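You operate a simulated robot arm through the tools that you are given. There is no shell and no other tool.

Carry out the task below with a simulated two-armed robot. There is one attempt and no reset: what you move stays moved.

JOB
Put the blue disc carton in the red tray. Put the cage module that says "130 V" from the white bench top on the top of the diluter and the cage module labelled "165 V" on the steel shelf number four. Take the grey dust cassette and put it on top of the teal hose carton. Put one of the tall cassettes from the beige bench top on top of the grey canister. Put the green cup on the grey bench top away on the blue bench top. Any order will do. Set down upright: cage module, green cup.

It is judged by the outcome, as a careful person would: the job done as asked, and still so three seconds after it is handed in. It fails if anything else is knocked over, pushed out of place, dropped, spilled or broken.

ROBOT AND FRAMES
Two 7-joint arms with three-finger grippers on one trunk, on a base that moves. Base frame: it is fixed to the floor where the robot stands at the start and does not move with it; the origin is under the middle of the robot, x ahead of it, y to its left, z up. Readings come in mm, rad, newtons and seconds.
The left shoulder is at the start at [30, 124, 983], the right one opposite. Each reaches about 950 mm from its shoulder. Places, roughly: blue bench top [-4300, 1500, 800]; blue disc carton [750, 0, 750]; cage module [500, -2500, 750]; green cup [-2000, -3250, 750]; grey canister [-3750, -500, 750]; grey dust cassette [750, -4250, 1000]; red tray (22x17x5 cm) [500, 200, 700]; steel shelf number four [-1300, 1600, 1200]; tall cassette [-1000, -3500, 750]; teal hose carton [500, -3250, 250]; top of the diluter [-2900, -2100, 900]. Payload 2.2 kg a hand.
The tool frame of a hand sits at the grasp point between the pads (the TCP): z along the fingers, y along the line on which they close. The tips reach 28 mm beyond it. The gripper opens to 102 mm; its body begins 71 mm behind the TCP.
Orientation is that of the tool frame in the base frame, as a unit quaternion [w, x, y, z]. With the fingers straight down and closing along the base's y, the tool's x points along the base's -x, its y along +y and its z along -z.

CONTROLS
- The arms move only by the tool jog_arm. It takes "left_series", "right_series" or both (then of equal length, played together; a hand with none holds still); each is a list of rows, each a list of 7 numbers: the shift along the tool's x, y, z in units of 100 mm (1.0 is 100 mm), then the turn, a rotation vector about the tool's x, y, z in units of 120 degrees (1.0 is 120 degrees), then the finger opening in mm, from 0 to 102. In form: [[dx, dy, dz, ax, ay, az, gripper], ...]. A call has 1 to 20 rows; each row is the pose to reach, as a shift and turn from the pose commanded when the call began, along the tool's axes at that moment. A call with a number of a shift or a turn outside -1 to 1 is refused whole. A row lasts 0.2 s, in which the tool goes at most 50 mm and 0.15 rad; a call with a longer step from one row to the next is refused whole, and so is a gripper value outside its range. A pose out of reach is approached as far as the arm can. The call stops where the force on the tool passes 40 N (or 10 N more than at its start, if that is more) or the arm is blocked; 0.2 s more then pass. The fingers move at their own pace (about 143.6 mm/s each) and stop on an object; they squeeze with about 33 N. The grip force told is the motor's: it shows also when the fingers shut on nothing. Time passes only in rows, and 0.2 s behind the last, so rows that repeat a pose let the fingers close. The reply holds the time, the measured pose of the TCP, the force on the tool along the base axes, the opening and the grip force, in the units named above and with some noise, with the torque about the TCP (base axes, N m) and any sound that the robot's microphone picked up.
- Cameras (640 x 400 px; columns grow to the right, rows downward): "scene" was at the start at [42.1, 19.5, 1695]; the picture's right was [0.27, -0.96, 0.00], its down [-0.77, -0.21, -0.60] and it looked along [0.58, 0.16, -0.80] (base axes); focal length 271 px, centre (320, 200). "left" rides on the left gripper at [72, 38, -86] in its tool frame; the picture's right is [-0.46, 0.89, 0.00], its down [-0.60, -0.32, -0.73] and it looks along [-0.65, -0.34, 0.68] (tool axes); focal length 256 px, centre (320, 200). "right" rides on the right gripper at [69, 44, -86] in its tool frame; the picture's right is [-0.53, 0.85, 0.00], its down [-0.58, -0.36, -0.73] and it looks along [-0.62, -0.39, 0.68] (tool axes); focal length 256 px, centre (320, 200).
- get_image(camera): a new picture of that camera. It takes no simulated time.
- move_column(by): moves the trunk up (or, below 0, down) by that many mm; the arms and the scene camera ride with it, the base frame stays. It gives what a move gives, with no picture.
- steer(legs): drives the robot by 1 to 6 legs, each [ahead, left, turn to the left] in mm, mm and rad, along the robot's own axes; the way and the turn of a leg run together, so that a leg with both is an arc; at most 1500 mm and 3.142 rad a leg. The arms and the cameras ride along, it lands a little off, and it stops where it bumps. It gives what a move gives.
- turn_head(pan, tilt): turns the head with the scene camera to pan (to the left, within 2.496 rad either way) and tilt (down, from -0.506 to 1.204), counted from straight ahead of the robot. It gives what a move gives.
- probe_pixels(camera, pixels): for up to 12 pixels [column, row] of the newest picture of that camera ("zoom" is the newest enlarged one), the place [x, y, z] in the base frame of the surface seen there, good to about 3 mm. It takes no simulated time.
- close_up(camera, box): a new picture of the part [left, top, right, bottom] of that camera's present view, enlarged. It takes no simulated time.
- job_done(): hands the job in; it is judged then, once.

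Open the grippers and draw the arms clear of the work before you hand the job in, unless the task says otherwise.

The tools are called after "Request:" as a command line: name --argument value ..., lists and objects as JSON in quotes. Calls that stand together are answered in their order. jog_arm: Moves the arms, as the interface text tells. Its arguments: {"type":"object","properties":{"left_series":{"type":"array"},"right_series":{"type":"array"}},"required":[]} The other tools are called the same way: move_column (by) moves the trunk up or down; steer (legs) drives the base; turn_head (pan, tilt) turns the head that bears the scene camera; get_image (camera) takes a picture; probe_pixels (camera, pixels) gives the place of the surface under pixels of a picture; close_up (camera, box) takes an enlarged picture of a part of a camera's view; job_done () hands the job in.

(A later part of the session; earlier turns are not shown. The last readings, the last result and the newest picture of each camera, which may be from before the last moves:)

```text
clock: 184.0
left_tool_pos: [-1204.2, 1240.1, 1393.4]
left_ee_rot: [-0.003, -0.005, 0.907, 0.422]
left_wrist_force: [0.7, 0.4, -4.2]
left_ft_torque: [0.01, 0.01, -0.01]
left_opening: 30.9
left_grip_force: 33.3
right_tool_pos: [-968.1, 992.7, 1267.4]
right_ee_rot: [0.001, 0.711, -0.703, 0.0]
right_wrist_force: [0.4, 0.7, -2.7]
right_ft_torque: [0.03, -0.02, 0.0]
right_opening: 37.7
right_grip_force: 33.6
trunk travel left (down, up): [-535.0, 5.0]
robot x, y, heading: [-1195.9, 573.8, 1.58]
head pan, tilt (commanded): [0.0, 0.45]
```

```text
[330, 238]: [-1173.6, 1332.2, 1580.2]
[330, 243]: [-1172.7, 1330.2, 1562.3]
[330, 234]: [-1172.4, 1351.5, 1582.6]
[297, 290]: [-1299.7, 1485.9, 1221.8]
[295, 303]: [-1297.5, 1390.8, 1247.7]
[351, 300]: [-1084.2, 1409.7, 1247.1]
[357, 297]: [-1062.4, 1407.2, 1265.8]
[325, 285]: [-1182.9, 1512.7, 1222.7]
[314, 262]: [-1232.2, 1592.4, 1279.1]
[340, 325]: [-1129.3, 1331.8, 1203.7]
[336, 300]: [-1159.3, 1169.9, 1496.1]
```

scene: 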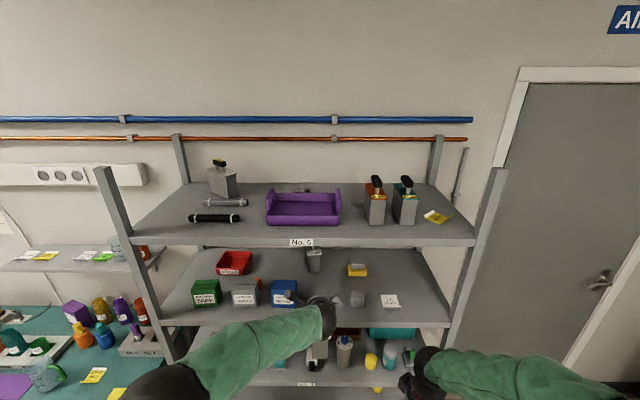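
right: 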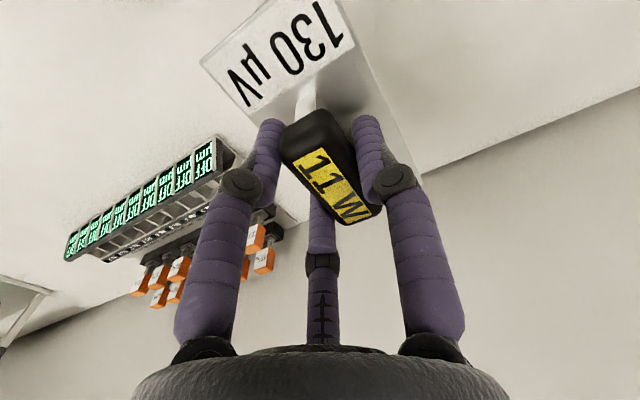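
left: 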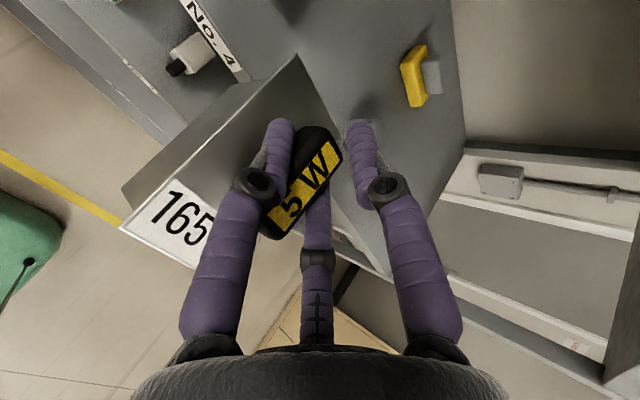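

Lip of shelf 5 spans z≈1555–1583, so the tilted hand fits. I slide the module in 87 mm, correcting 14 mm in x, and check.

Request:
jog_arm --left_series '[[-0.05, 0.11, 0.134, 0, 0, 0, 0], [-0.1, 0.22, 0.268, 0, 0, 0, 0], [-0.16, 0.33, 0.4, 0, 0, 0, 0], [-0.16, 0.44, 0.536, 0, 0, 0, 0], [-0.16, 0.56, 0.67, 0, 0, 0, 0], [-0.16, 0.56, 0.67, 0, 0, 0, 0]]'

Request:
get_image --camera "left"

Request:
get_image --camera "scene"

```text
clock: 185.4
left_tool_pos: [-1187.8, 1328.7, 1394.0]
left_ee_rot: [-0.002, -0.005, 0.907, 0.422]
left_wrist_force: [0.5, 0.6, -3.7]
left_ft_torque: [0.0, -0.01, -0.02]
left_opening: 30.8
left_grip_force: 32.9
right_tool_pos: [-969.0, 991.9, 1268.5]
right_ee_rot: [0.0, 0.712, -0.702, 0.0]
right_wrist_force: [0.1, 0.5, -3.6]
right_ft_torque: [0.02, -0.03, -0.03]
right_opening: 37.6
right_grip_force: 33.1
trunk travel left (down, up): [-535.0, 5.0]
robot x, y, heading: [-1195.5, 574.4, 1.583]
head pan, tilt (commanded): [0.0, 0.45]
```

```text
taken
```

left: 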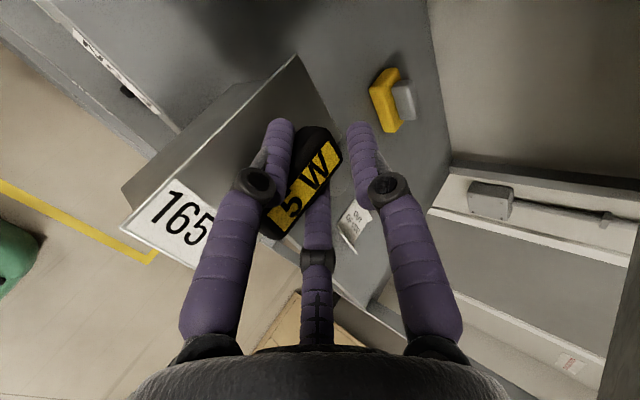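

```text
taken
```

scene: 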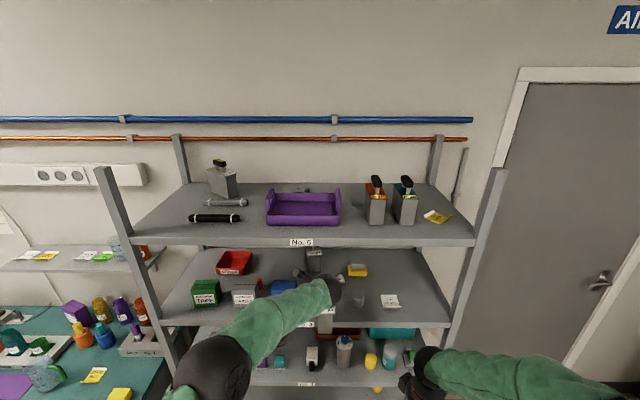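

No contact forces; I slide in the remaining 85 mm.

Request:
jog_arm --left_series '[[0, 0.11, 0.13, 0, 0, 0, 0], [0, 0.22, 0.26, 0, 0, 0, 0], [0, 0.33, 0.39, 0, 0, 0, 0], [0, 0.44, 0.52, 0, 0, 0, 0], [0, 0.548, 0.65, 0, 0, 0, 0], [0, 0.548, 0.65, 0, 0, 0, 0]]'

Request:
get_image --camera "left"

Request:
get_image --camera "scene"

```text
clock: 186.8
left_tool_pos: [-1189.8, 1412.7, 1393.4]
left_ee_rot: [-0.002, -0.005, 0.907, 0.422]
left_wrist_force: [-1.1, -0.1, -3.3]
left_ft_torque: [0.02, 0.02, 0.04]
left_opening: 30.8
left_grip_force: 33.2
right_tool_pos: [-968.6, 992.3, 1267.3]
right_ee_rot: [0.001, 0.711, -0.703, 0.0]
right_wrist_force: [0.0, -0.8, -4.5]
right_ft_torque: [0.01, 0.0, 0.0]
right_opening: 37.8
right_grip_force: 33.5
trunk travel left (down, up): [-535.0, 5.0]
robot x, y, heading: [-1196.0, 575.9, 1.581]
head pan, tilt (commanded): [0.0, 0.45]
```

```text
taken
```

left: 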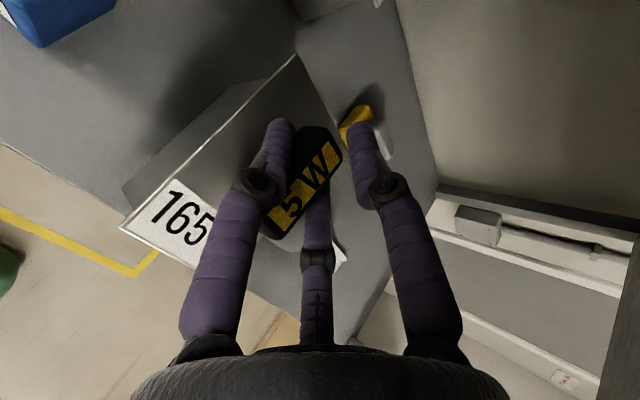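

```text
taken
```

scene: 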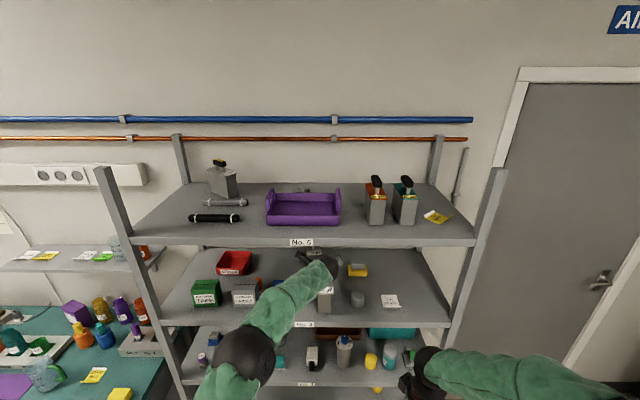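

The module is above shelf 4 between the NOTES box and cylinder. I go 20 mm deeper, then lower 17 mm.

Request:
jog_arm --left_series '[[0, 0.065, 0.077, 0, 0, 0, 0], [0, 0.129, 0.153, 0, 0, 0, 0], [0, 0.083, 0.192, 0, 0, 0, 0], [0, 0.037, 0.23, 0, 0, 0, 0], [0, 0.014, 0.25, 0, 0, 0, 0], [0, -0.001, 0.262, 0, 0, 0, 0], [0, -0.001, 0.262, 0, 0, 0, 0]]'

```text
clock: 188.4
left_tool_pos: [-1190.2, 1434.6, 1376.1]
left_ee_rot: [-0.002, -0.005, 0.907, 0.422]
left_wrist_force: [-0.8, -0.5, -3.7]
left_ft_torque: [0.0, 0.0, 0.0]
left_opening: 30.8
left_grip_force: 33.4
right_tool_pos: [-970.1, 992.7, 1267.0]
right_ee_rot: [0.003, 0.712, -0.702, 0.0]
right_wrist_force: [0.3, 0.3, -4.2]
right_ft_torque: [-0.02, -0.03, -0.01]
right_opening: 37.7
right_grip_force: 32.9
trunk travel left (down, up): [-535.0, 5.0]
robot x, y, heading: [-1191.3, 576.8, 1.581]
head pan, tilt (commanded): [0.0, 0.45]
```

Still free at z 1376. I lower in 1 mm steps until contact.

Request:
jog_arm --left_series '[[0, -0.008, 0.006, 0, 0, 0, 0], [0, -0.015, 0.013, 0, 0, 0, 0], [0, -0.023, 0.019, 0, 0, 0, 0], [0, -0.031, 0.026, 0, 0, 0, 0], [0, -0.038, 0.032, 0, 0, 0, 0], [0, -0.038, 0.032, 0, 0, 0, 0]]'

```text
clock: 189.8
left_tool_pos: [-1191.2, 1434.5, 1371.1]
left_ee_rot: [-0.002, -0.004, 0.907, 0.422]
left_wrist_force: [-0.5, -0.2, -3.1]
left_ft_torque: [-0.04, 0.05, 0.01]
left_opening: 30.9
left_grip_force: 32.5
right_tool_pos: [-969.0, 992.7, 1268.8]
right_ee_rot: [0.001, 0.711, -0.703, 0.001]
right_wrist_force: [0.5, -1.0, -3.3]
right_ft_torque: [0.0, -0.05, 0.01]
right_opening: 37.9
right_grip_force: 32.8
trunk travel left (down, up): [-535.0, 5.0]
robot x, y, heading: [-1197.6, 576.0, 1.58]
head pan, tilt (commanded): [0.0, 0.45]
```

Request:
jog_arm --left_series '[[0, -0.008, 0.006, 0, 0, 0, 0], [0, -0.015, 0.013, 0, 0, 0, 0], [0, -0.023, 0.019, 0, 0, 0, 0], [0, -0.031, 0.026, 0, 0, 0, 0]]'

```text
clock: 190.8
left_tool_pos: [-1190.1, 1432.6, 1372.2]
left_ee_rot: [-0.001, -0.005, 0.905, 0.425]
left_wrist_force: [0.1, 2.6, 10.6]
left_ft_torque: [-0.58, -0.03, 0.0]
left_opening: 31.1
left_grip_force: 32.8
right_tool_pos: [-969.4, 991.7, 1268.0]
right_ee_rot: [0.001, 0.712, -0.702, 0.0]
right_wrist_force: [0.1, -0.7, -4.5]
right_ft_torque: [-0.01, -0.03, -0.01]
right_opening: 37.6
right_grip_force: 32.7
trunk travel left (down, up): [-535.0, 5.0]
robot x, y, heading: [-1199.2, 578.4, 1.579]
head pan, tilt (commanded): [0.0, 0.45]
```

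Contact: 10.6 N up. I relieve 2 mm and open the fingers.

Request:
jog_arm --left_series '[[0, 0.015, -0.013, 0, 0, 0, 0], [0, 0.015, -0.013, 0, 0, 0, 40], [0, 0.015, -0.013, 0, 0, 0, 55], [0, 0.015, -0.013, 0, 0, 0, 75], [0, 0.015, -0.013, 0, 0, 0, 102], [0, 0.015, -0.013, 0, 0, 0, 102]]'

Request:
get_image --camera "left"

```text
clock: 192.2
left_tool_pos: [-1189.4, 1433.1, 1369.3]
left_ee_rot: [-0.003, -0.004, 0.906, 0.422]
left_wrist_force: [0.5, -0.6, 0.2]
left_ft_torque: [-0.02, 0.01, 0.0]
left_opening: 101.9
left_grip_force: 0.1
right_tool_pos: [-968.3, 993.1, 1267.4]
right_ee_rot: [0.001, 0.711, -0.703, 0.0]
right_wrist_force: [-1.5, 0.0, -3.3]
right_ft_torque: [0.01, -0.03, 0.0]
right_opening: 37.5
right_grip_force: 33.2
trunk travel left (down, up): [-535.0, 5.0]
robot x, y, heading: [-1195.8, 581.1, 1.579]
head pan, tilt (commanded): [0.0, 0.45]
```

```text
taken
```

left: 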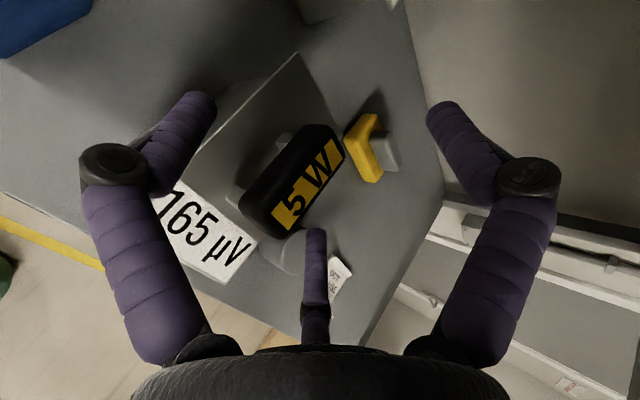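

The module stands free. I withdraw the hand 100 mm along the tool axis, then again, watching the view.

Request:
jog_arm --left_series '[[0, 0, -0.1, 0, 0, 0, 102], [0, 0, -0.25, 0, 0, 0, 102], [0, 0, -0.5, 0, 0, 0, 102], [0, 0, -0.75, 0, 0, 0, 102], [0, 0, -1.0, 0, 0, 0, 102], [0, 0, -1.0, 0, 0, 0, 102]]'

Request:
get_image --camera "left"

Request:
get_image --camera "scene"

```text
clock: 193.6
left_tool_pos: [-1188.9, 1357.3, 1433.9]
left_ee_rot: [-0.003, -0.004, 0.907, 0.422]
left_wrist_force: [0.3, 0.3, 0.2]
left_ft_torque: [-0.03, -0.02, 0.01]
left_opening: 102.0
left_grip_force: 0.0
right_tool_pos: [-969.2, 992.5, 1267.1]
right_ee_rot: [0.001, 0.711, -0.704, -0.001]
right_wrist_force: [0.5, 0.5, -4.2]
right_ft_torque: [-0.02, 0.03, -0.03]
right_opening: 37.7
right_grip_force: 33.1
trunk travel left (down, up): [-535.0, 5.0]
robot x, y, heading: [-1196.1, 578.9, 1.581]
head pan, tilt (commanded): [0.0, 0.45]
```

```text
taken
```

left: 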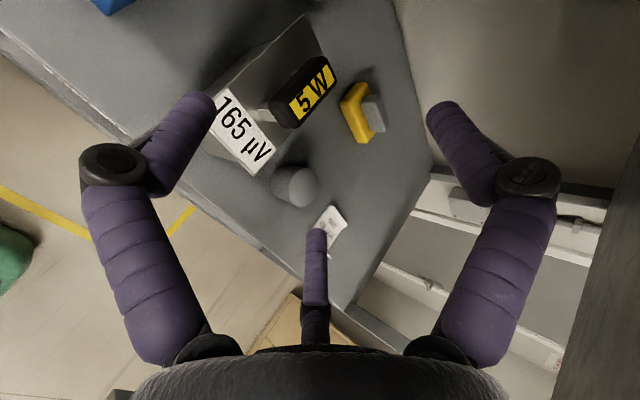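

```text
taken
```

scene: 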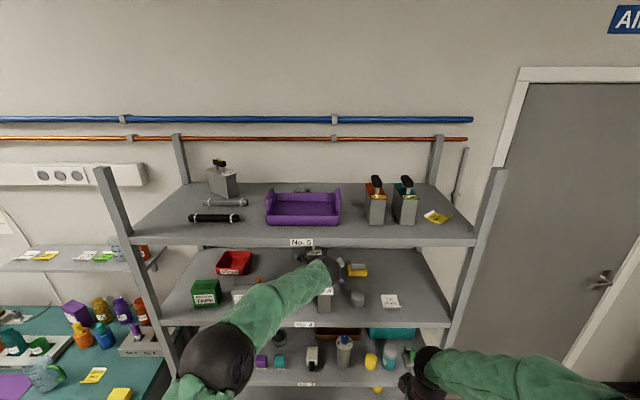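

The module stands on shelf 4 and my hand is clear above it. I drive straight back 550 mm and look left (−x) down the room for the route to the diluter.

Request:
steer --legs '[[-550, 0, 0]]'

Request:
get_image --camera "scene"

Request:
close_up --camera "scene" --box '[240, 170, 400, 270]'

Request:
turn_head --pan 1.75 --tilt 0.5

Request:
get_image --camera "scene"

```text
clock: 196.8
left_tool_pos: [-1181.6, 807.0, 1433.6]
left_ee_rot: [-0.002, -0.003, 0.907, 0.422]
left_wrist_force: [0.2, -0.6, -0.6]
left_ft_torque: [0.02, -0.01, 0.02]
left_opening: 101.9
left_grip_force: 0.1
right_tool_pos: [-962.4, 442.5, 1267.2]
right_ee_rot: [0.001, 0.71, -0.704, 0.0]
right_wrist_force: [0.6, -0.6, -3.7]
right_ft_torque: [0.04, -0.01, -0.02]
right_opening: 37.8
right_grip_force: 33.3
trunk travel left (down, up): [-535.0, 5.0]
robot x, y, heading: [-1190.2, 35.2, 1.578]
head pan, tilt (commanded): [0.0, 0.45]
```

```text
taken
```

scene: 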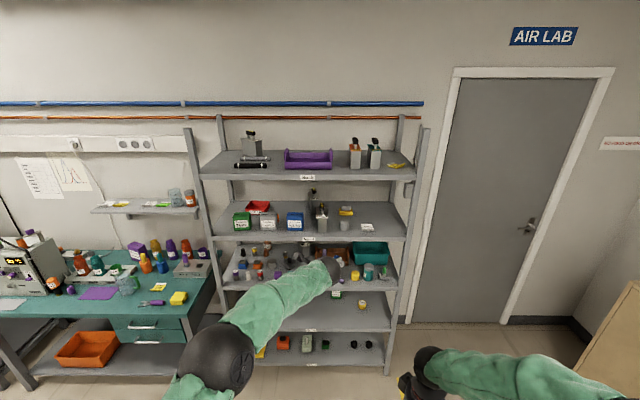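

```text
4.00 times, centred on (320, 220) of scene
```

zoom: 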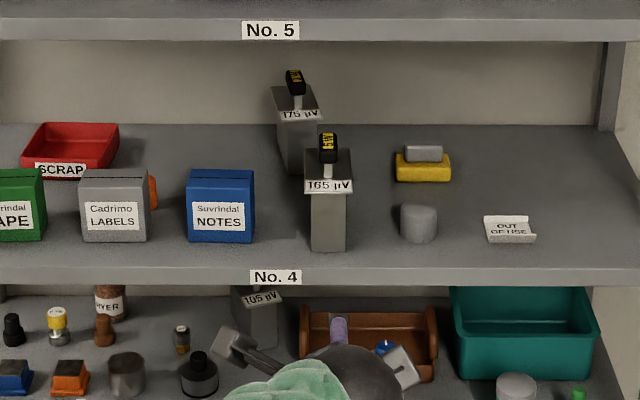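

```text
clock: 198.6
left_tool_pos: [-1180.7, 807.1, 1433.1]
left_ee_rot: [-0.001, -0.003, 0.907, 0.421]
left_wrist_force: [-0.8, 0.4, 0.4]
left_ft_torque: [0.0, 0.0, -0.02]
left_opening: 101.8
left_grip_force: 0.0
right_tool_pos: [-962.8, 441.8, 1267.4]
right_ee_rot: [0.001, 0.71, -0.704, 0.0]
right_wrist_force: [-0.7, -0.5, -3.9]
right_ft_torque: [0.0, -0.01, -0.04]
right_opening: 37.6
right_grip_force: 33.3
trunk travel left (down, up): [-535.0, 5.0]
robot x, y, heading: [-1187.7, 25.5, 1.583]
head pan, tilt (commanded): [1.751, 0.499]
```

```text
taken
```

scene: 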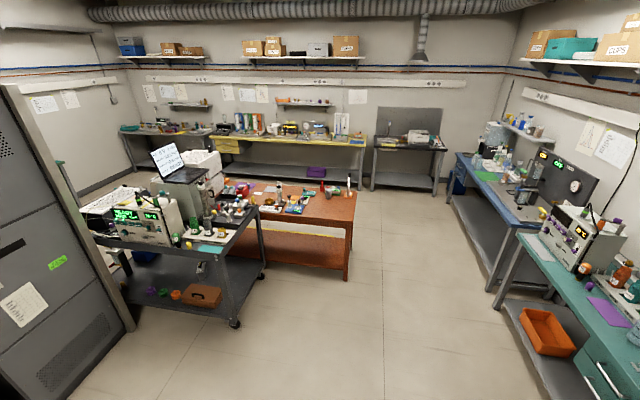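

Module 165 stands upright on No. 4. The lane between the brown bench (corner near (350, 275)) and blue bench (leg near (490, 288)) is free; I probe it for distances.

Request:
probe_pixels --camera "scene" --pixels '[[347, 278], [352, 200], [355, 188], [235, 322], [490, 285], [490, 230], [455, 165], [370, 185], [300, 225], [260, 210], [125, 325], [545, 260]]'

Request:
probe_pixels --camera "scene" --pixels '[[323, 187], [335, 190], [348, 180], [295, 205], [310, 195], [265, 200], [480, 175], [510, 200], [200, 165], [110, 205], [380, 155], [235, 145]]'

Request:
close_up --camera "scene" --box '[220, 160, 380, 260]'

```text
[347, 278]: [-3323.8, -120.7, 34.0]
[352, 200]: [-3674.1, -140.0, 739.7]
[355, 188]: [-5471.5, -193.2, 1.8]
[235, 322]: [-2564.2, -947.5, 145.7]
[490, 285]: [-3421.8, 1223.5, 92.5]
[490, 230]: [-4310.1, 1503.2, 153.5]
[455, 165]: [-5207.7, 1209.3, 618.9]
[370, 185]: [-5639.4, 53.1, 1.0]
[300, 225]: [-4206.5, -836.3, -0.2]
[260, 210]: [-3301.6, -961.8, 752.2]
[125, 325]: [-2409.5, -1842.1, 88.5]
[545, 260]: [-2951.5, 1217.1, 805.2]
```

```text
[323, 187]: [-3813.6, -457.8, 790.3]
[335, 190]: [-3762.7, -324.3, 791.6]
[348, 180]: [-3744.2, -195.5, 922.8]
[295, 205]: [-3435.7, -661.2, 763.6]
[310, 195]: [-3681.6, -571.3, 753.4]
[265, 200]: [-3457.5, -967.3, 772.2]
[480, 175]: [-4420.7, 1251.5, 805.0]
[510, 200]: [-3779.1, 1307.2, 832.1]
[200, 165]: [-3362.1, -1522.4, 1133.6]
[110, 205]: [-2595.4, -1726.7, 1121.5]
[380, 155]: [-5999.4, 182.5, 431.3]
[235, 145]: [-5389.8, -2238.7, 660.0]
```

```text
4.00 times, centred on (300, 210) of scene
```

zoom: 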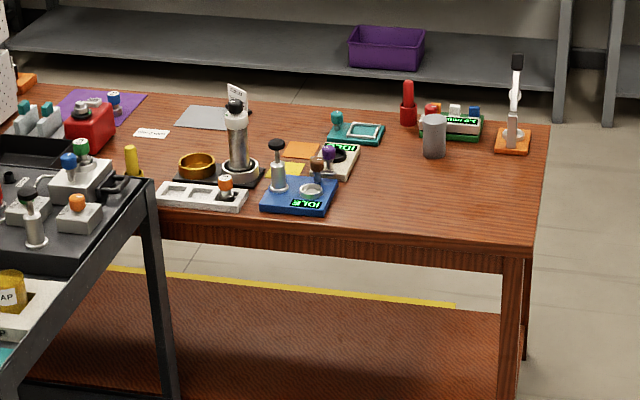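

Route: strafe left along y≈350 to x≈−4750, back up to y≈−2800, then strafe right to the diluter's −y side. First I retract and straighten the left hand for travel.

Request:
jog_arm --left_series '[[0, -0.09, -0.11, 0.06, 0, 0, 102], [0, -0.18, -0.22, 0.12, 0, 0, 102], [0, -0.28, -0.33, 0.18, 0, 0, 102], [0, -0.37, -0.44, 0.24, 0, 0, 102], [0, -0.46, -0.55, 0.3, 0, 0, 102], [0, -0.55, -0.66, 0.36, 0, 0, 102], [0, -0.644, -0.766, 0.4167, 0, 0, 102], [0, -0.644, -0.766, 0.4167, 0, 0, 102]]'

Request:
jog_arm --left_series '[[0, -0.25, 0.25, 0, 0, 0, 102], [0, -0.5, 0.5, 0, 0, 0, 102], [0, -0.75, 0.75, 0, 0, 0, 102], [0, -1.0, 1.0, 0, 0, 0, 102], [0, -1.0, 1.0, 0, 0, 0, 102]]'

Request:
jog_arm --left_series '[[0.25, -0.25, 0.1, 0, 0, 0, 102], [0.5, -0.5, 0.2, 0, 0, 0, 102], [0.75, -0.75, 0.3, 0, 0, 0, 102], [1.0, -1.0, 0.4, 0, 0, 0, 102], [1.0, -1.0, 0.4, 0, 0, 0, 102]]'

Request:
steer --legs '[[310, 0, 0], [0, 1500, 0], [0, 1000, 0]]'

Request:
get_image --camera "scene"

```text
clock: 200.4
left_tool_pos: [-1181.9, 706.2, 1433.0]
left_ee_rot: [0.001, -0.003, 1.0, 0.0]
left_wrist_force: [0.6, -0.5, -0.6]
left_ft_torque: [0.0, -0.01, 0.02]
left_opening: 101.9
left_grip_force: 0.1
right_tool_pos: [-962.7, 442.1, 1268.3]
right_ee_rot: [0.002, 0.71, -0.704, 0.0]
right_wrist_force: [-1.0, 0.1, -3.1]
right_ft_torque: [-0.04, 0.0, 0.02]
right_opening: 37.7
right_grip_force: 33.0
trunk travel left (down, up): [-535.0, 5.0]
robot x, y, heading: [-1192.3, 28.7, 1.575]
head pan, tilt (commanded): [1.751, 0.499]
```

```text
clock: 201.6
left_tool_pos: [-1181.3, 604.7, 1333.3]
left_ee_rot: [0.0, -0.003, 1.0, -0.001]
left_wrist_force: [0.3, 0.1, 0.7]
left_ft_torque: [-0.02, 0.03, 0.02]
left_opening: 101.8
left_grip_force: 0.2
right_tool_pos: [-961.8, 442.6, 1267.1]
right_ee_rot: [0.001, 0.71, -0.704, 0.0]
right_wrist_force: [-1.0, 0.4, -4.1]
right_ft_torque: [-0.01, -0.04, -0.01]
right_opening: 37.8
right_grip_force: 33.0
trunk travel left (down, up): [-535.0, 5.0]
robot x, y, heading: [-1189.6, 27.2, 1.576]
head pan, tilt (commanded): [1.751, 0.499]
```

```text
clock: 202.8
left_tool_pos: [-1280.5, 505.1, 1294.3]
left_ee_rot: [0.0, -0.003, 1.0, -0.001]
left_wrist_force: [-0.3, 0.1, 0.3]
left_ft_torque: [0.0, 0.05, 0.01]
left_opening: 102.0
left_grip_force: 0.2
right_tool_pos: [-962.0, 443.5, 1266.6]
right_ee_rot: [0.002, 0.71, -0.704, 0.0]
right_wrist_force: [0.6, 0.0, -4.3]
right_ft_torque: [-0.07, 0.0, 0.01]
right_opening: 37.5
right_grip_force: 32.5
trunk travel left (down, up): [-535.0, 5.0]
robot x, y, heading: [-1194.7, 30.9, 1.58]
head pan, tilt (commanded): [1.751, 0.499]
```

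```text
clock: 216.6
left_tool_pos: [-3775.8, 779.3, 1294.9]
left_ee_rot: [0.0, -0.011, 1.0, 0.0]
left_wrist_force: [0.0, 0.7, 0.1]
left_ft_torque: [0.0, 0.0, 0.01]
left_opening: 102.1
left_grip_force: 0.0
right_tool_pos: [-3457.5, 722.4, 1268.5]
right_ee_rot: [0.001, 0.715, -0.699, 0.0]
right_wrist_force: [0.5, -0.4, -4.5]
right_ft_torque: [-0.04, -0.03, -0.01]
right_opening: 37.7
right_grip_force: 32.9
trunk travel left (down, up): [-535.0, 5.0]
robot x, y, heading: [-3679.2, 304.9, 1.595]
head pan, tilt (commanded): [1.751, 0.499]
```

```text
taken
```

scene: 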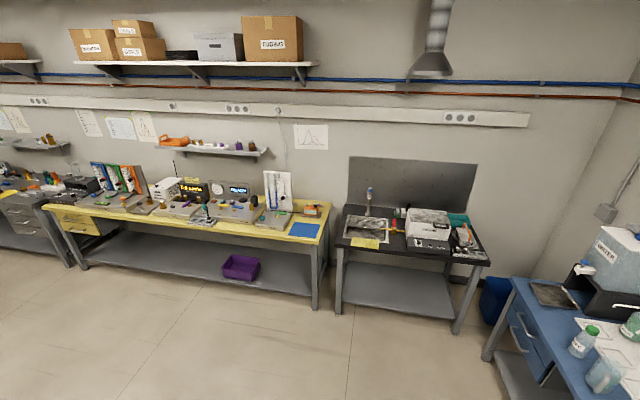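

I probe the benches ahead (yellow bench and black table) to confirm the west lane's width before continuing.

Request:
probe_pixels --camera "scene" --pixels '[[317, 305], [322, 245], [458, 330], [488, 262], [80, 265], [50, 210], [490, 355], [200, 330], [510, 285], [620, 330], [340, 315]]'

```text
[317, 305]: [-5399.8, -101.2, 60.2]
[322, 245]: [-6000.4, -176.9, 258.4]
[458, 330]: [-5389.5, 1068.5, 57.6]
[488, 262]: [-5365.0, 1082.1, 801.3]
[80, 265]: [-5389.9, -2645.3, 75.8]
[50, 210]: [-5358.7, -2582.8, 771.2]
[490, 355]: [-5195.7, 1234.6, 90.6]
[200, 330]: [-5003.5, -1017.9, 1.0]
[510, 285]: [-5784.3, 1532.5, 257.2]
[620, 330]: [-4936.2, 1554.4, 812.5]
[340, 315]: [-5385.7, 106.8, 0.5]
```

The west lane is 1.3 m wide around x≈−4750. I continue left, then back up to y≈−2700.

Request:
steer --legs '[[0, 1050, -0.024], [-1500, 0, 0], [-1500, 0, 0]]'

Request:
turn_head --pan -1.3 --tilt 0.5

Request:
get_image --camera "scene"

```text
clock: 236.2
left_tool_pos: [-4778.0, -2260.4, 1295.3]
left_ee_rot: [0.0, -0.009, 1.0, 0.0]
left_wrist_force: [0.0, -0.1, -0.2]
left_ft_torque: [0.01, 0.02, 0.05]
left_opening: 102.0
left_grip_force: 0.1
right_tool_pos: [-4458.4, -2319.8, 1267.8]
right_ee_rot: [0.002, 0.715, -0.7, 0.0]
right_wrist_force: [0.2, 0.0, -2.9]
right_ft_torque: [-0.02, -0.03, -0.01]
right_opening: 37.7
right_grip_force: 32.6
trunk travel left (down, up): [-535.0, 5.0]
robot x, y, heading: [-4683.8, -2737.1, 1.591]
head pan, tilt (commanded): [1.751, 0.499]
```

```text
clock: 238.8
left_tool_pos: [-4775.8, -2259.5, 1295.1]
left_ee_rot: [0.001, -0.009, 1.0, 0.0]
left_wrist_force: [0.3, -0.9, 0.2]
left_ft_torque: [0.01, -0.02, 0.03]
left_opening: 102.0
left_grip_force: 0.1
right_tool_pos: [-4458.4, -2319.5, 1267.0]
right_ee_rot: [0.001, 0.715, -0.699, 0.0]
right_wrist_force: [0.8, -0.3, -3.9]
right_ft_torque: [0.01, -0.02, 0.03]
right_opening: 37.7
right_grip_force: 33.0
trunk travel left (down, up): [-535.0, 5.0]
robot x, y, heading: [-4684.2, -2737.2, 1.59]
head pan, tilt (commanded): [-1.3, 0.499]
```

```text
taken
```

scene: 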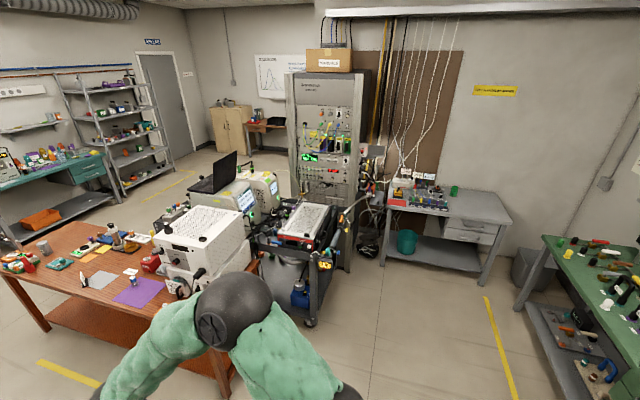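

Now I see the diluter's perforated top at (305, 220), the grey bench with a green cup at (455, 190), and a green bench at right. I zoom and probe the area.

Request:
close_up --camera "scene" --box '[230, 150, 390, 340]'

Request:
probe_pixels --camera "scene" --pixels '[[305, 215], [292, 205], [325, 208], [318, 240], [285, 238], [300, 320], [345, 262], [400, 200], [455, 190], [483, 270], [395, 265], [540, 250]]'

```text
2.11 times, centred on (310, 245) of scene
```

zoom: 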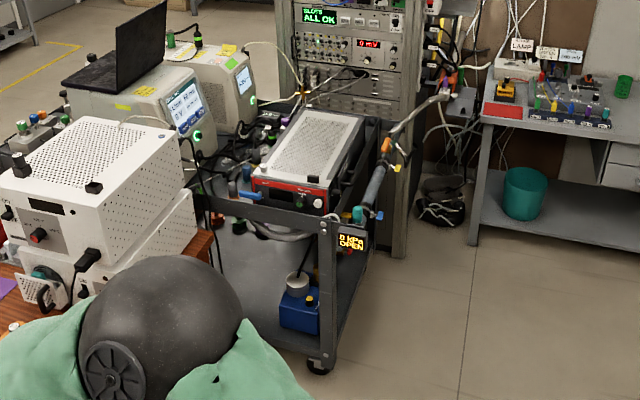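

```text
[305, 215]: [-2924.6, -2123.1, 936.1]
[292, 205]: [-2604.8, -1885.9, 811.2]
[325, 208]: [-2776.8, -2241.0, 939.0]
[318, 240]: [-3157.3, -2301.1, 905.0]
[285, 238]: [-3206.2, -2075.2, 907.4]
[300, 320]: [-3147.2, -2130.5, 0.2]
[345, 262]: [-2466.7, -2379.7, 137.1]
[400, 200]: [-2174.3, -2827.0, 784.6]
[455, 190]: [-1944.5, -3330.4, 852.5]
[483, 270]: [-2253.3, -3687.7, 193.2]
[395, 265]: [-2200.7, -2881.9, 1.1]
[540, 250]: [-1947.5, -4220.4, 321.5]
```

The diluter's top spans about x −2770…−3190, y −2010…−2245 at z 936 and is free. I strafe right to stand at its −y side, then look again.

Request:
steer --legs '[[-40, 0, -0.02], [0, -1490, 0]]'

Request:
turn_head --pan -0.3 --tilt 0.7

Request:
get_image --camera "scene"

```text
clock: 246.7
left_tool_pos: [-3264.4, -2305.0, 1296.0]
left_ee_rot: [0.0, 0.006, 1.0, -0.001]
left_wrist_force: [0.3, -0.1, 0.1]
left_ft_torque: [-0.03, 0.0, 0.02]
left_opening: 102.1
left_grip_force: 0.0
right_tool_pos: [-2948.9, -2374.0, 1268.4]
right_ee_rot: [0.0, -0.704, 0.71, 0.001]
right_wrist_force: [-0.7, 0.3, -4.3]
right_ft_torque: [0.0, 0.0, 0.03]
right_opening: 37.8
right_grip_force: 33.3
trunk travel left (down, up): [-535.0, 5.0]
robot x, y, heading: [-3184.0, -2781.4, 1.568]
head pan, tilt (commanded): [-1.3, 0.499]
```

```text
clock: 248.0
left_tool_pos: [-3264.8, -2305.3, 1295.0]
left_ee_rot: [0.0, 0.005, 1.0, -0.002]
left_wrist_force: [0.7, 0.1, 0.0]
left_ft_torque: [0.01, 0.0, 0.0]
left_opening: 102.1
left_grip_force: 0.0
right_tool_pos: [-2947.5, -2374.4, 1269.1]
right_ee_rot: [-0.001, -0.705, 0.71, 0.001]
right_wrist_force: [-0.3, -0.4, -4.2]
right_ft_torque: [0.01, 0.0, 0.01]
right_opening: 37.5
right_grip_force: 33.2
trunk travel left (down, up): [-535.0, 5.0]
robot x, y, heading: [-3183.7, -2783.7, 1.56]
head pan, tilt (commanded): [-0.3, 0.7]
```

```text
taken
```

scene: 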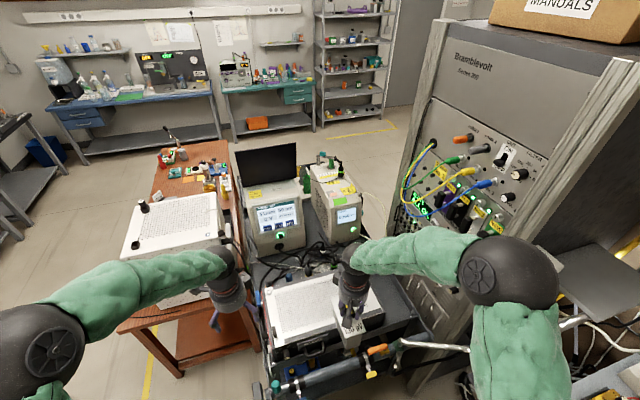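

The right hand with module 130 is just short of the diluter top at (315, 305). I zoom in to see its surface and the hose in front of it.

Request:
close_up --camera "scene" --box '[240, 250, 440, 400]'

Request:
probe_pixels --camera "scene" --pixels '[[275, 295], [325, 272], [285, 340], [300, 310], [382, 300], [390, 350], [330, 370], [405, 320], [440, 345], [290, 385], [310, 290], [375, 275]]'

```text
2.67 times, centred on (340, 325) of scene
```

zoom: 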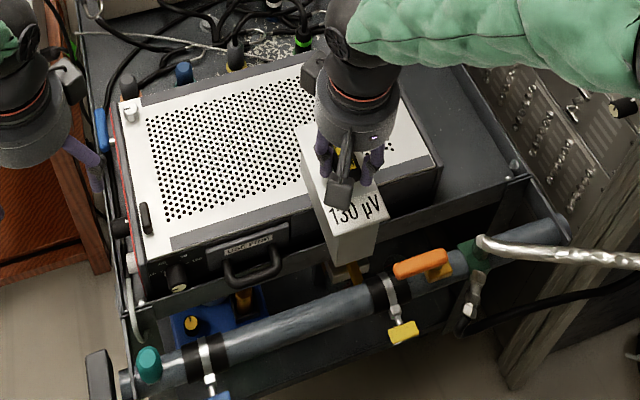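

```text
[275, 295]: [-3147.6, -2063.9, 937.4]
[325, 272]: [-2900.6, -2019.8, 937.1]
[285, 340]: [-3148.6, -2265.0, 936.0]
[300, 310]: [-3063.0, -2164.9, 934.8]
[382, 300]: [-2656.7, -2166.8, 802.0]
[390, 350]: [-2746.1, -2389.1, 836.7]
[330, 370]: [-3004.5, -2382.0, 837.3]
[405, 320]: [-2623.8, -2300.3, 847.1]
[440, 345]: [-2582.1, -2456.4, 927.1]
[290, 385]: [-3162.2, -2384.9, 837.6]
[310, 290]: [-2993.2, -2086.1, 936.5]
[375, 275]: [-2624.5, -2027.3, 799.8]
```

Module 130 needs to go ~234 mm ahead and ~197 mm down. I check the distance between my right elbow and the tall rack first.

Request:
probe_pixels --camera "scene" --pixels '[[510, 270], [480, 285], [550, 280], [430, 150], [560, 230], [600, 100], [590, 260], [420, 240], [520, 360]]'

```text
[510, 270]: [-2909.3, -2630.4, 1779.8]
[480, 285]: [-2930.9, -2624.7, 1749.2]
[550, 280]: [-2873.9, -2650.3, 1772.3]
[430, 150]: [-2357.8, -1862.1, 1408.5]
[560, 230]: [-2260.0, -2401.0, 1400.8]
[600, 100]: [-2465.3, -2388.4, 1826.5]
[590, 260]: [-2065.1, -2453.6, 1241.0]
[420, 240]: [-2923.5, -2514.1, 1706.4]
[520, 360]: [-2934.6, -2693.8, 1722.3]
```

The elbow is over 400 mm from the rack. I advance the module over the diluter in steps.

Request:
jog_arm --right_series '[[-0.25, 0, 0, 0, 0, 0, 0], [-0.5, 0, 0, 0, 0, 0, 0], [-0.75, 0, 0, 0, 0, 0, 0], [-1.0, 0, 0, 0, 0, 0, 0], [-1.0, 0, 0, 0, 0, 0, 0]]'

Request:
jog_arm --right_series '[[-0.25, 0, 0.1, 0, 0, 0, 0], [-0.5, 0, 0.2, 0, 0, 0, 0], [-0.75, 0, 0.3, 0, 0, 0, 0], [-1.0, 0, 0.4, 0, 0, 0, 0], [-1.0, 0, 0.4, 0, 0, 0, 0]]'

Request:
jog_arm --right_series '[[-0.15, 0, 0.1, 0, 0, 0, 0], [-0.3, 0, 0.2, 0, 0, 0, 0], [-0.34, 0, 0.3, 0, 0, 0, 0], [-0.34, 0, 0.3, 0, 0, 0, 0]]'

Request:
get_image --camera "right"

Request:
get_image --camera "scene"

```text
clock: 249.2
left_tool_pos: [-3263.9, -2305.7, 1295.7]
left_ee_rot: [-0.001, 0.004, 1.0, 0.001]
left_wrist_force: [0.5, -0.5, -0.3]
left_ft_torque: [0.05, 0.0, 0.03]
left_opening: 102.2
left_grip_force: 0.1
right_tool_pos: [-2946.5, -2274.2, 1269.0]
right_ee_rot: [-0.002, -0.704, 0.71, 0.0]
right_wrist_force: [0.3, 0.1, -3.5]
right_ft_torque: [0.02, -0.02, -0.02]
right_opening: 37.7
right_grip_force: 32.6
trunk travel left (down, up): [-535.0, 5.0]
robot x, y, heading: [-3186.1, -2780.9, 1.559]
head pan, tilt (commanded): [-0.3, 0.7]
```

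```text
clock: 250.4
left_tool_pos: [-3264.5, -2305.4, 1294.9]
left_ee_rot: [0.0, 0.005, 1.0, 0.001]
left_wrist_force: [0.1, 0.9, 0.1]
left_ft_torque: [-0.01, 0.0, 0.04]
left_opening: 101.8
left_grip_force: 0.1
right_tool_pos: [-2944.6, -2172.9, 1227.3]
right_ee_rot: [0.0, -0.704, 0.71, 0.0]
right_wrist_force: [0.4, -0.1, -3.7]
right_ft_torque: [-0.04, -0.05, 0.0]
right_opening: 37.7
right_grip_force: 32.5
trunk travel left (down, up): [-535.0, 5.0]
robot x, y, heading: [-3184.5, -2783.4, 1.564]
head pan, tilt (commanded): [-0.3, 0.7]
```

```text
clock: 251.4
left_tool_pos: [-3264.4, -2304.3, 1294.8]
left_ee_rot: [0.0, 0.005, 1.0, 0.0]
left_wrist_force: [0.3, 0.6, 0.7]
left_ft_torque: [0.0, 0.02, -0.05]
left_opening: 102.0
left_grip_force: 0.1
right_tool_pos: [-2946.7, -2138.6, 1196.8]
right_ee_rot: [-0.002, -0.704, 0.71, 0.0]
right_wrist_force: [0.0, -0.8, -3.4]
right_ft_torque: [-0.02, -0.03, -0.01]
right_opening: 37.9
right_grip_force: 33.4
trunk travel left (down, up): [-535.0, 5.0]
robot x, y, heading: [-3184.3, -2781.4, 1.562]
head pan, tilt (commanded): [-0.3, 0.7]
```

```text
taken
```

right: 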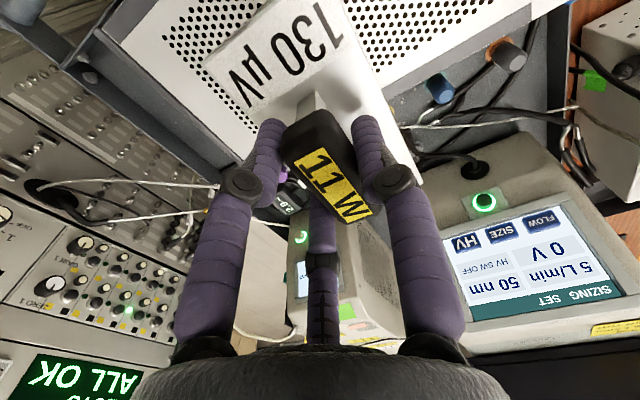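

```text
taken
```

scene: 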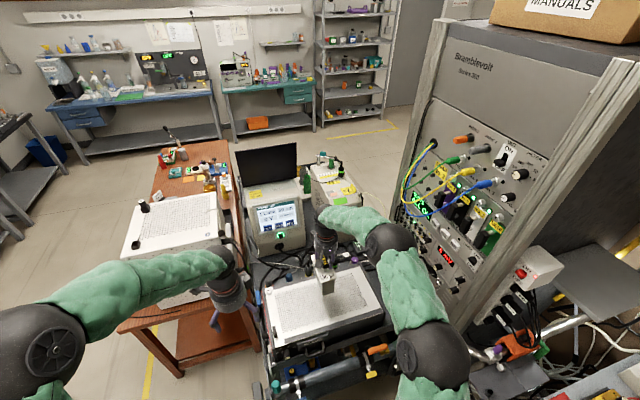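

The module hangs over the diluter's top. I descend 100 mm, then 20 mm, then 1 mm steps to contact near TCP z≈1071.

Request:
jog_arm --right_series '[[0, 0, 0.25, 0, 0, 0, 0], [0, 0, 0.5, 0, 0, 0, 0], [0, 0, 0.75, 0, 0, 0, 0], [0, 0, 1.0, 0, 0, 0, 0], [0, 0, 1.0, 0, 0, 0, 0]]'

Request:
jog_arm --right_series '[[0, 0, 0.06, 0, 0, 0, 0], [0, 0, 0.12, 0, 0, 0, 0], [0, 0, 0.17, 0, 0, 0, 0], [0, 0, 0.2, 0, 0, 0, 0], [0, 0, 0.21, 0, 0, 0, 0], [0, 0, 0.22, 0, 0, 0, 0], [0, 0, 0.23, 0, 0, 0, 0], [0, 0, 0.24, 0, 0, 0, 0], [0, 0, 0.25, 0, 0, 0, 0]]'

```text
clock: 252.6
left_tool_pos: [-3264.8, -2305.3, 1293.7]
left_ee_rot: [-0.001, 0.005, 1.0, 0.0]
left_wrist_force: [0.4, 0.7, -0.7]
left_ft_torque: [0.01, -0.02, 0.01]
left_opening: 101.7
left_grip_force: 0.1
right_tool_pos: [-2945.2, -2141.4, 1098.3]
right_ee_rot: [0.0, -0.704, 0.71, 0.0]
right_wrist_force: [-0.5, -0.3, -3.5]
right_ft_torque: [0.04, -0.02, 0.03]
right_opening: 37.8
right_grip_force: 33.0
trunk travel left (down, up): [-535.0, 5.0]
robot x, y, heading: [-3186.6, -2781.3, 1.562]
head pan, tilt (commanded): [-0.3, 0.7]
```

```text
clock: 254.6
left_tool_pos: [-3265.5, -2305.3, 1296.5]
left_ee_rot: [0.0, 0.005, 1.0, 0.0]
left_wrist_force: [1.8, -0.6, 0.3]
left_ft_torque: [-0.02, 0.01, 0.03]
left_opening: 102.1
left_grip_force: 0.1
right_tool_pos: [-2946.3, -2139.4, 1075.7]
right_ee_rot: [0.001, -0.704, 0.71, 0.001]
right_wrist_force: [0.6, -3.7, 11.1]
right_ft_torque: [0.47, 0.25, 0.04]
right_opening: 37.9
right_grip_force: 33.4
trunk travel left (down, up): [-535.0, 5.0]
robot x, y, heading: [-3181.4, -2782.9, 1.559]
head pan, tilt (commanded): [-0.3, 0.7]
```

Contact at 1075 with 11 N. I zoom in to verify the module rests squarely before releasing.

Request:
close_up --camera "scene" --box '[250, 220, 400, 340]'

Request:
get_image --camera "right"

```text
3.33 times, centred on (325, 280) of scene
```

zoom: 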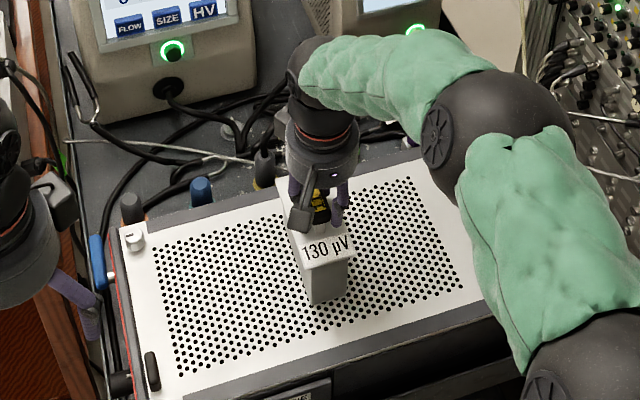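

```text
taken
```

right: 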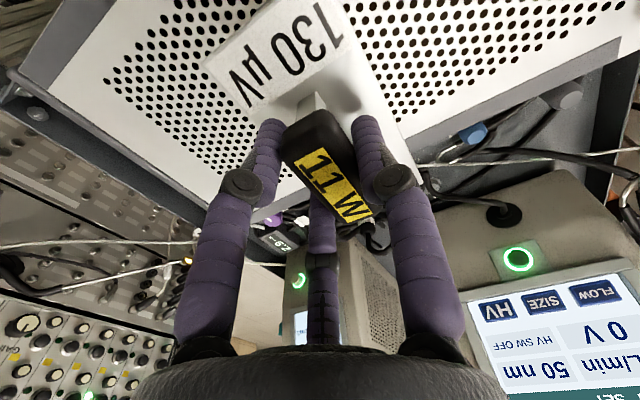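

The module sits flat on the perforated top. I relieve 1 mm and open.

Request:
jog_arm --right_series '[[0, 0, -0.01, 0, 0, 0, 0], [0, 0, -0.01, 0, 0, 0, 45], [0, 0, -0.01, 0, 0, 0, 60], [0, 0, -0.01, 0, 0, 0, 80], [0, 0, -0.01, 0, 0, 0, 102], [0, 0, -0.01, 0, 0, 0, 102]]'

Request:
jog_arm --right_series '[[0, 0, -0.15, 0, 0, 0, 102], [0, 0, -0.35, 0, 0, 0, 102], [0, 0, -0.65, 0, 0, 0, 102], [0, 0, -1.0, 0, 0, 0, 102], [0, 0, -1.0, 0, 0, 0, 102]]'

Request:
get_image --camera "right"

Request:
get_image --camera "scene"

```text
clock: 256.0
left_tool_pos: [-3265.3, -2305.2, 1293.5]
left_ee_rot: [0.0, 0.005, 1.0, -0.001]
left_wrist_force: [-0.6, 0.5, 0.2]
left_ft_torque: [-0.01, 0.0, 0.01]
left_opening: 102.0
left_grip_force: 0.0
right_tool_pos: [-2946.1, -2139.3, 1073.4]
right_ee_rot: [-0.001, -0.704, 0.71, -0.001]
right_wrist_force: [-0.7, 0.7, 1.1]
right_ft_torque: [-0.04, 0.01, -0.02]
right_opening: 101.9
right_grip_force: 0.0
trunk travel left (down, up): [-535.0, 5.0]
robot x, y, heading: [-3181.6, -2784.4, 1.563]
head pan, tilt (commanded): [-0.3, 0.7]
```

```text
clock: 257.2
left_tool_pos: [-3265.2, -2304.7, 1295.4]
left_ee_rot: [0.0, 0.005, 1.0, 0.0]
left_wrist_force: [-0.3, 0.3, 0.2]
left_ft_torque: [-0.02, -0.01, 0.01]
left_opening: 102.1
left_grip_force: 0.2
right_tool_pos: [-2945.5, -2139.3, 1173.1]
right_ee_rot: [-0.001, -0.704, 0.71, 0.0]
right_wrist_force: [0.6, 0.7, -0.4]
right_ft_torque: [-0.01, 0.05, -0.02]
right_opening: 102.1
right_grip_force: 0.1
trunk travel left (down, up): [-535.0, 5.0]
robot x, y, heading: [-3188.7, -2781.8, 1.559]
head pan, tilt (commanded): [-0.3, 0.7]
```

```text
taken
```

right: 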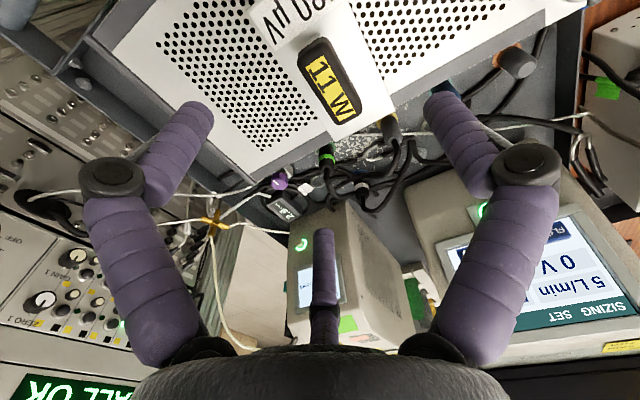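

```text
taken
```

scene: 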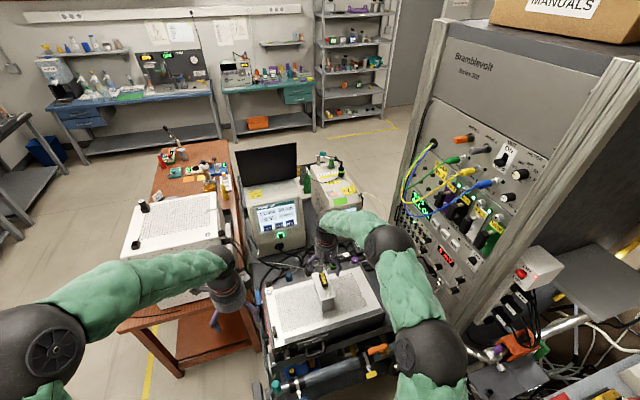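

Module 130 stands upright on the diluter. I lift and retract the right hand, then back off and turn toward the grey bench with the green cup.

Request:
jog_arm --right_series '[[0, 0, -0.2, 0, 0, 0, 102], [0, 0, -0.5, 0, 0, 0, 102], [0.25, 0, -0.7, 0, 0, 0, 102], [0.5, 0, -0.7, 0, 0, 0, 102], [0.75, 0, -0.7, 0, 0, 0, 102], [1.0, 0, -0.7, 0, 0, 0, 102], [1.0, 0, -0.7, 0, 0, 0, 102]]'

Request:
jog_arm --right_series '[[0.25, 0, 0, 0, 0, 0, 102], [0.5, 0, 0, 0, 0, 0, 102], [0.75, 0, 0, 0, 0, 0, 102], [1.0, 0, 0, 0, 0, 0, 102], [1.0, 0, 0, 0, 0, 0, 102]]'

Request:
steer --legs '[[-420, 0, 0], [0, 0, -1.56]]'

Request:
turn_head --pan 0.0 --tilt 0.6

Request:
get_image --camera "scene"

```text
clock: 258.8
left_tool_pos: [-3264.5, -2304.4, 1294.5]
left_ee_rot: [0.0, 0.005, 1.0, -0.001]
left_wrist_force: [0.7, 1.3, -0.6]
left_ft_torque: [0.01, -0.02, -0.02]
left_opening: 101.8
left_grip_force: 0.0
right_tool_pos: [-2948.0, -2240.4, 1244.1]
right_ee_rot: [-0.001, -0.704, 0.71, 0.0]
right_wrist_force: [-0.1, 0.2, -0.4]
right_ft_torque: [-0.05, 0.02, 0.02]
right_opening: 102.0
right_grip_force: 0.2
trunk travel left (down, up): [-535.0, 5.0]
robot x, y, heading: [-3182.2, -2782.4, 1.562]
head pan, tilt (commanded): [-0.3, 0.7]
```

```text
clock: 260.0
left_tool_pos: [-3265.0, -2304.1, 1294.0]
left_ee_rot: [0.0, 0.005, 1.0, -0.001]
left_wrist_force: [0.5, 0.4, -0.5]
left_ft_torque: [-0.02, 0.0, -0.03]
left_opening: 101.9
left_grip_force: 0.1
right_tool_pos: [-2947.1, -2337.9, 1242.7]
right_ee_rot: [-0.001, -0.704, 0.71, 0.0]
right_wrist_force: [1.0, 0.4, 0.2]
right_ft_torque: [0.0, 0.02, 0.02]
right_opening: 102.2
right_grip_force: 0.2
trunk travel left (down, up): [-535.0, 5.0]
robot x, y, heading: [-3183.8, -2784.2, 1.564]
head pan, tilt (commanded): [-0.3, 0.7]
```

```text
clock: 266.4
left_tool_pos: [-2711.7, -3114.5, 1294.3]
left_ee_rot: [-0.001, 0.702, 0.712, -0.001]
left_wrist_force: [0.6, 0.2, -1.2]
left_ft_torque: [0.01, -0.01, 0.0]
left_opening: 102.2
left_grip_force: 0.1
right_tool_pos: [-2737.2, -3431.6, 1242.3]
right_ee_rot: [-0.002, -0.009, 1.0, 0.0]
right_wrist_force: [-0.4, 0.3, 0.3]
right_ft_torque: [-0.01, -0.01, -0.02]
right_opening: 102.0
right_grip_force: 0.1
trunk travel left (down, up): [-535.0, 5.0]
robot x, y, heading: [-3188.1, -3206.5, 0.014]
head pan, tilt (commanded): [-0.3, 0.7]
```

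```text
clock: 267.1
left_tool_pos: [-2711.1, -3114.1, 1294.9]
left_ee_rot: [0.0, 0.702, 0.712, -0.001]
left_wrist_force: [-0.3, 0.0, 0.8]
left_ft_torque: [-0.03, -0.01, -0.01]
left_opening: 102.0
left_grip_force: 0.1
right_tool_pos: [-2737.5, -3432.7, 1242.9]
right_ee_rot: [-0.001, -0.008, 1.0, 0.001]
right_wrist_force: [0.1, -1.1, 0.4]
right_ft_torque: [0.02, 0.01, -0.03]
right_opening: 102.0
right_grip_force: 0.1
trunk travel left (down, up): [-535.0, 5.0]
robot x, y, heading: [-3182.2, -3206.4, 0.014]
head pan, tilt (commanded): [0.0, 0.6]
```

```text
taken
```

scene: 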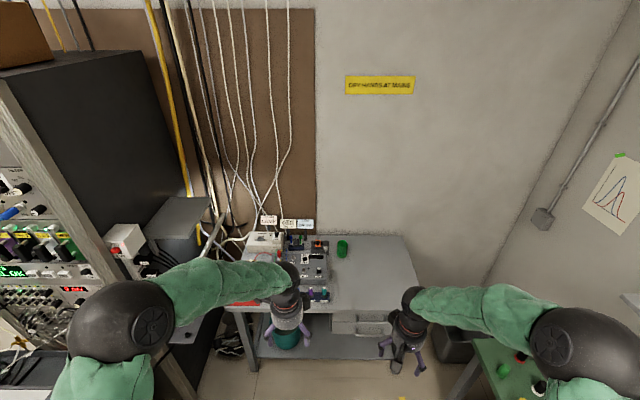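

The green cup is at (342, 248) on the grey bench. I zoom and probe it.

Request:
close_up --camera "scene" --box '[230, 205, 430, 330]'

Request:
close_up --camera "scene" --box '[318, 228, 366, 268]'

Request:
probe_pixels --camera "zoom" --pixels '[[322, 150], [322, 120], [250, 150], [392, 150], [322, 220], [322, 300], [258, 250], [382, 250], [450, 300], [200, 300]]'

```text
3.20 times, centred on (330, 268) of scene
```

zoom: 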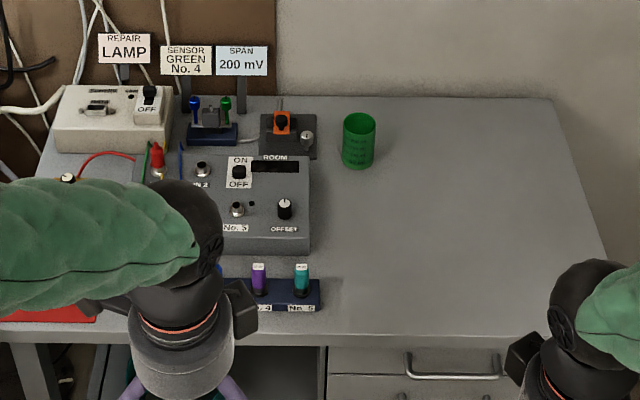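

```text
10.00 times, centred on (342, 248) of scene
```

zoom: 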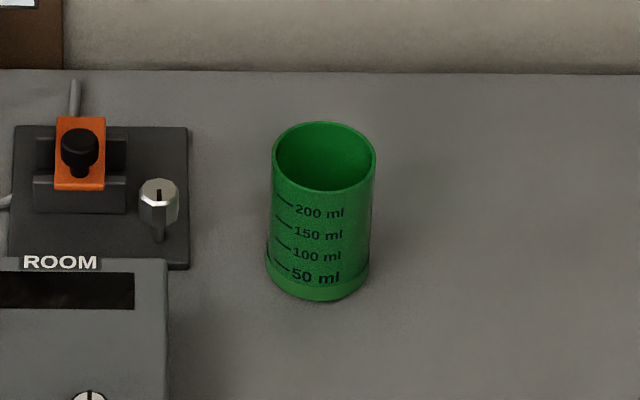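

```text
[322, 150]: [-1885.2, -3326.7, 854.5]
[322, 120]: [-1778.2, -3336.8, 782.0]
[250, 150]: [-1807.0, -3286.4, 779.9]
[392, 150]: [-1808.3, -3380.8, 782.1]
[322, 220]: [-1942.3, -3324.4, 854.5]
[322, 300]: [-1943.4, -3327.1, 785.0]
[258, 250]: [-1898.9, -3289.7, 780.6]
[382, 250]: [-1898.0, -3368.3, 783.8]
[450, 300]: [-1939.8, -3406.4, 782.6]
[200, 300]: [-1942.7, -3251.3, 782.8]
```

Request:
probe_pixels --camera "zoom" --pixels '[[322, 193], [322, 126], [274, 165], [374, 165], [325, 175], [280, 220], [368, 220], [270, 270], [368, 275], [322, 290]]'

```text
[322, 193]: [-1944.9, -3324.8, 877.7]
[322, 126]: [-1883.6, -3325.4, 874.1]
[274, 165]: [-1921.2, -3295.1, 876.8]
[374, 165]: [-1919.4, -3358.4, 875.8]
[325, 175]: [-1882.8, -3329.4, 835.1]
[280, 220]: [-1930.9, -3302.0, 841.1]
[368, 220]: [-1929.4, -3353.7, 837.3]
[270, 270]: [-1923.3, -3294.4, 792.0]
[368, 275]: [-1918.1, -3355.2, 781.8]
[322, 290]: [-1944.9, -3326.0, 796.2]
```

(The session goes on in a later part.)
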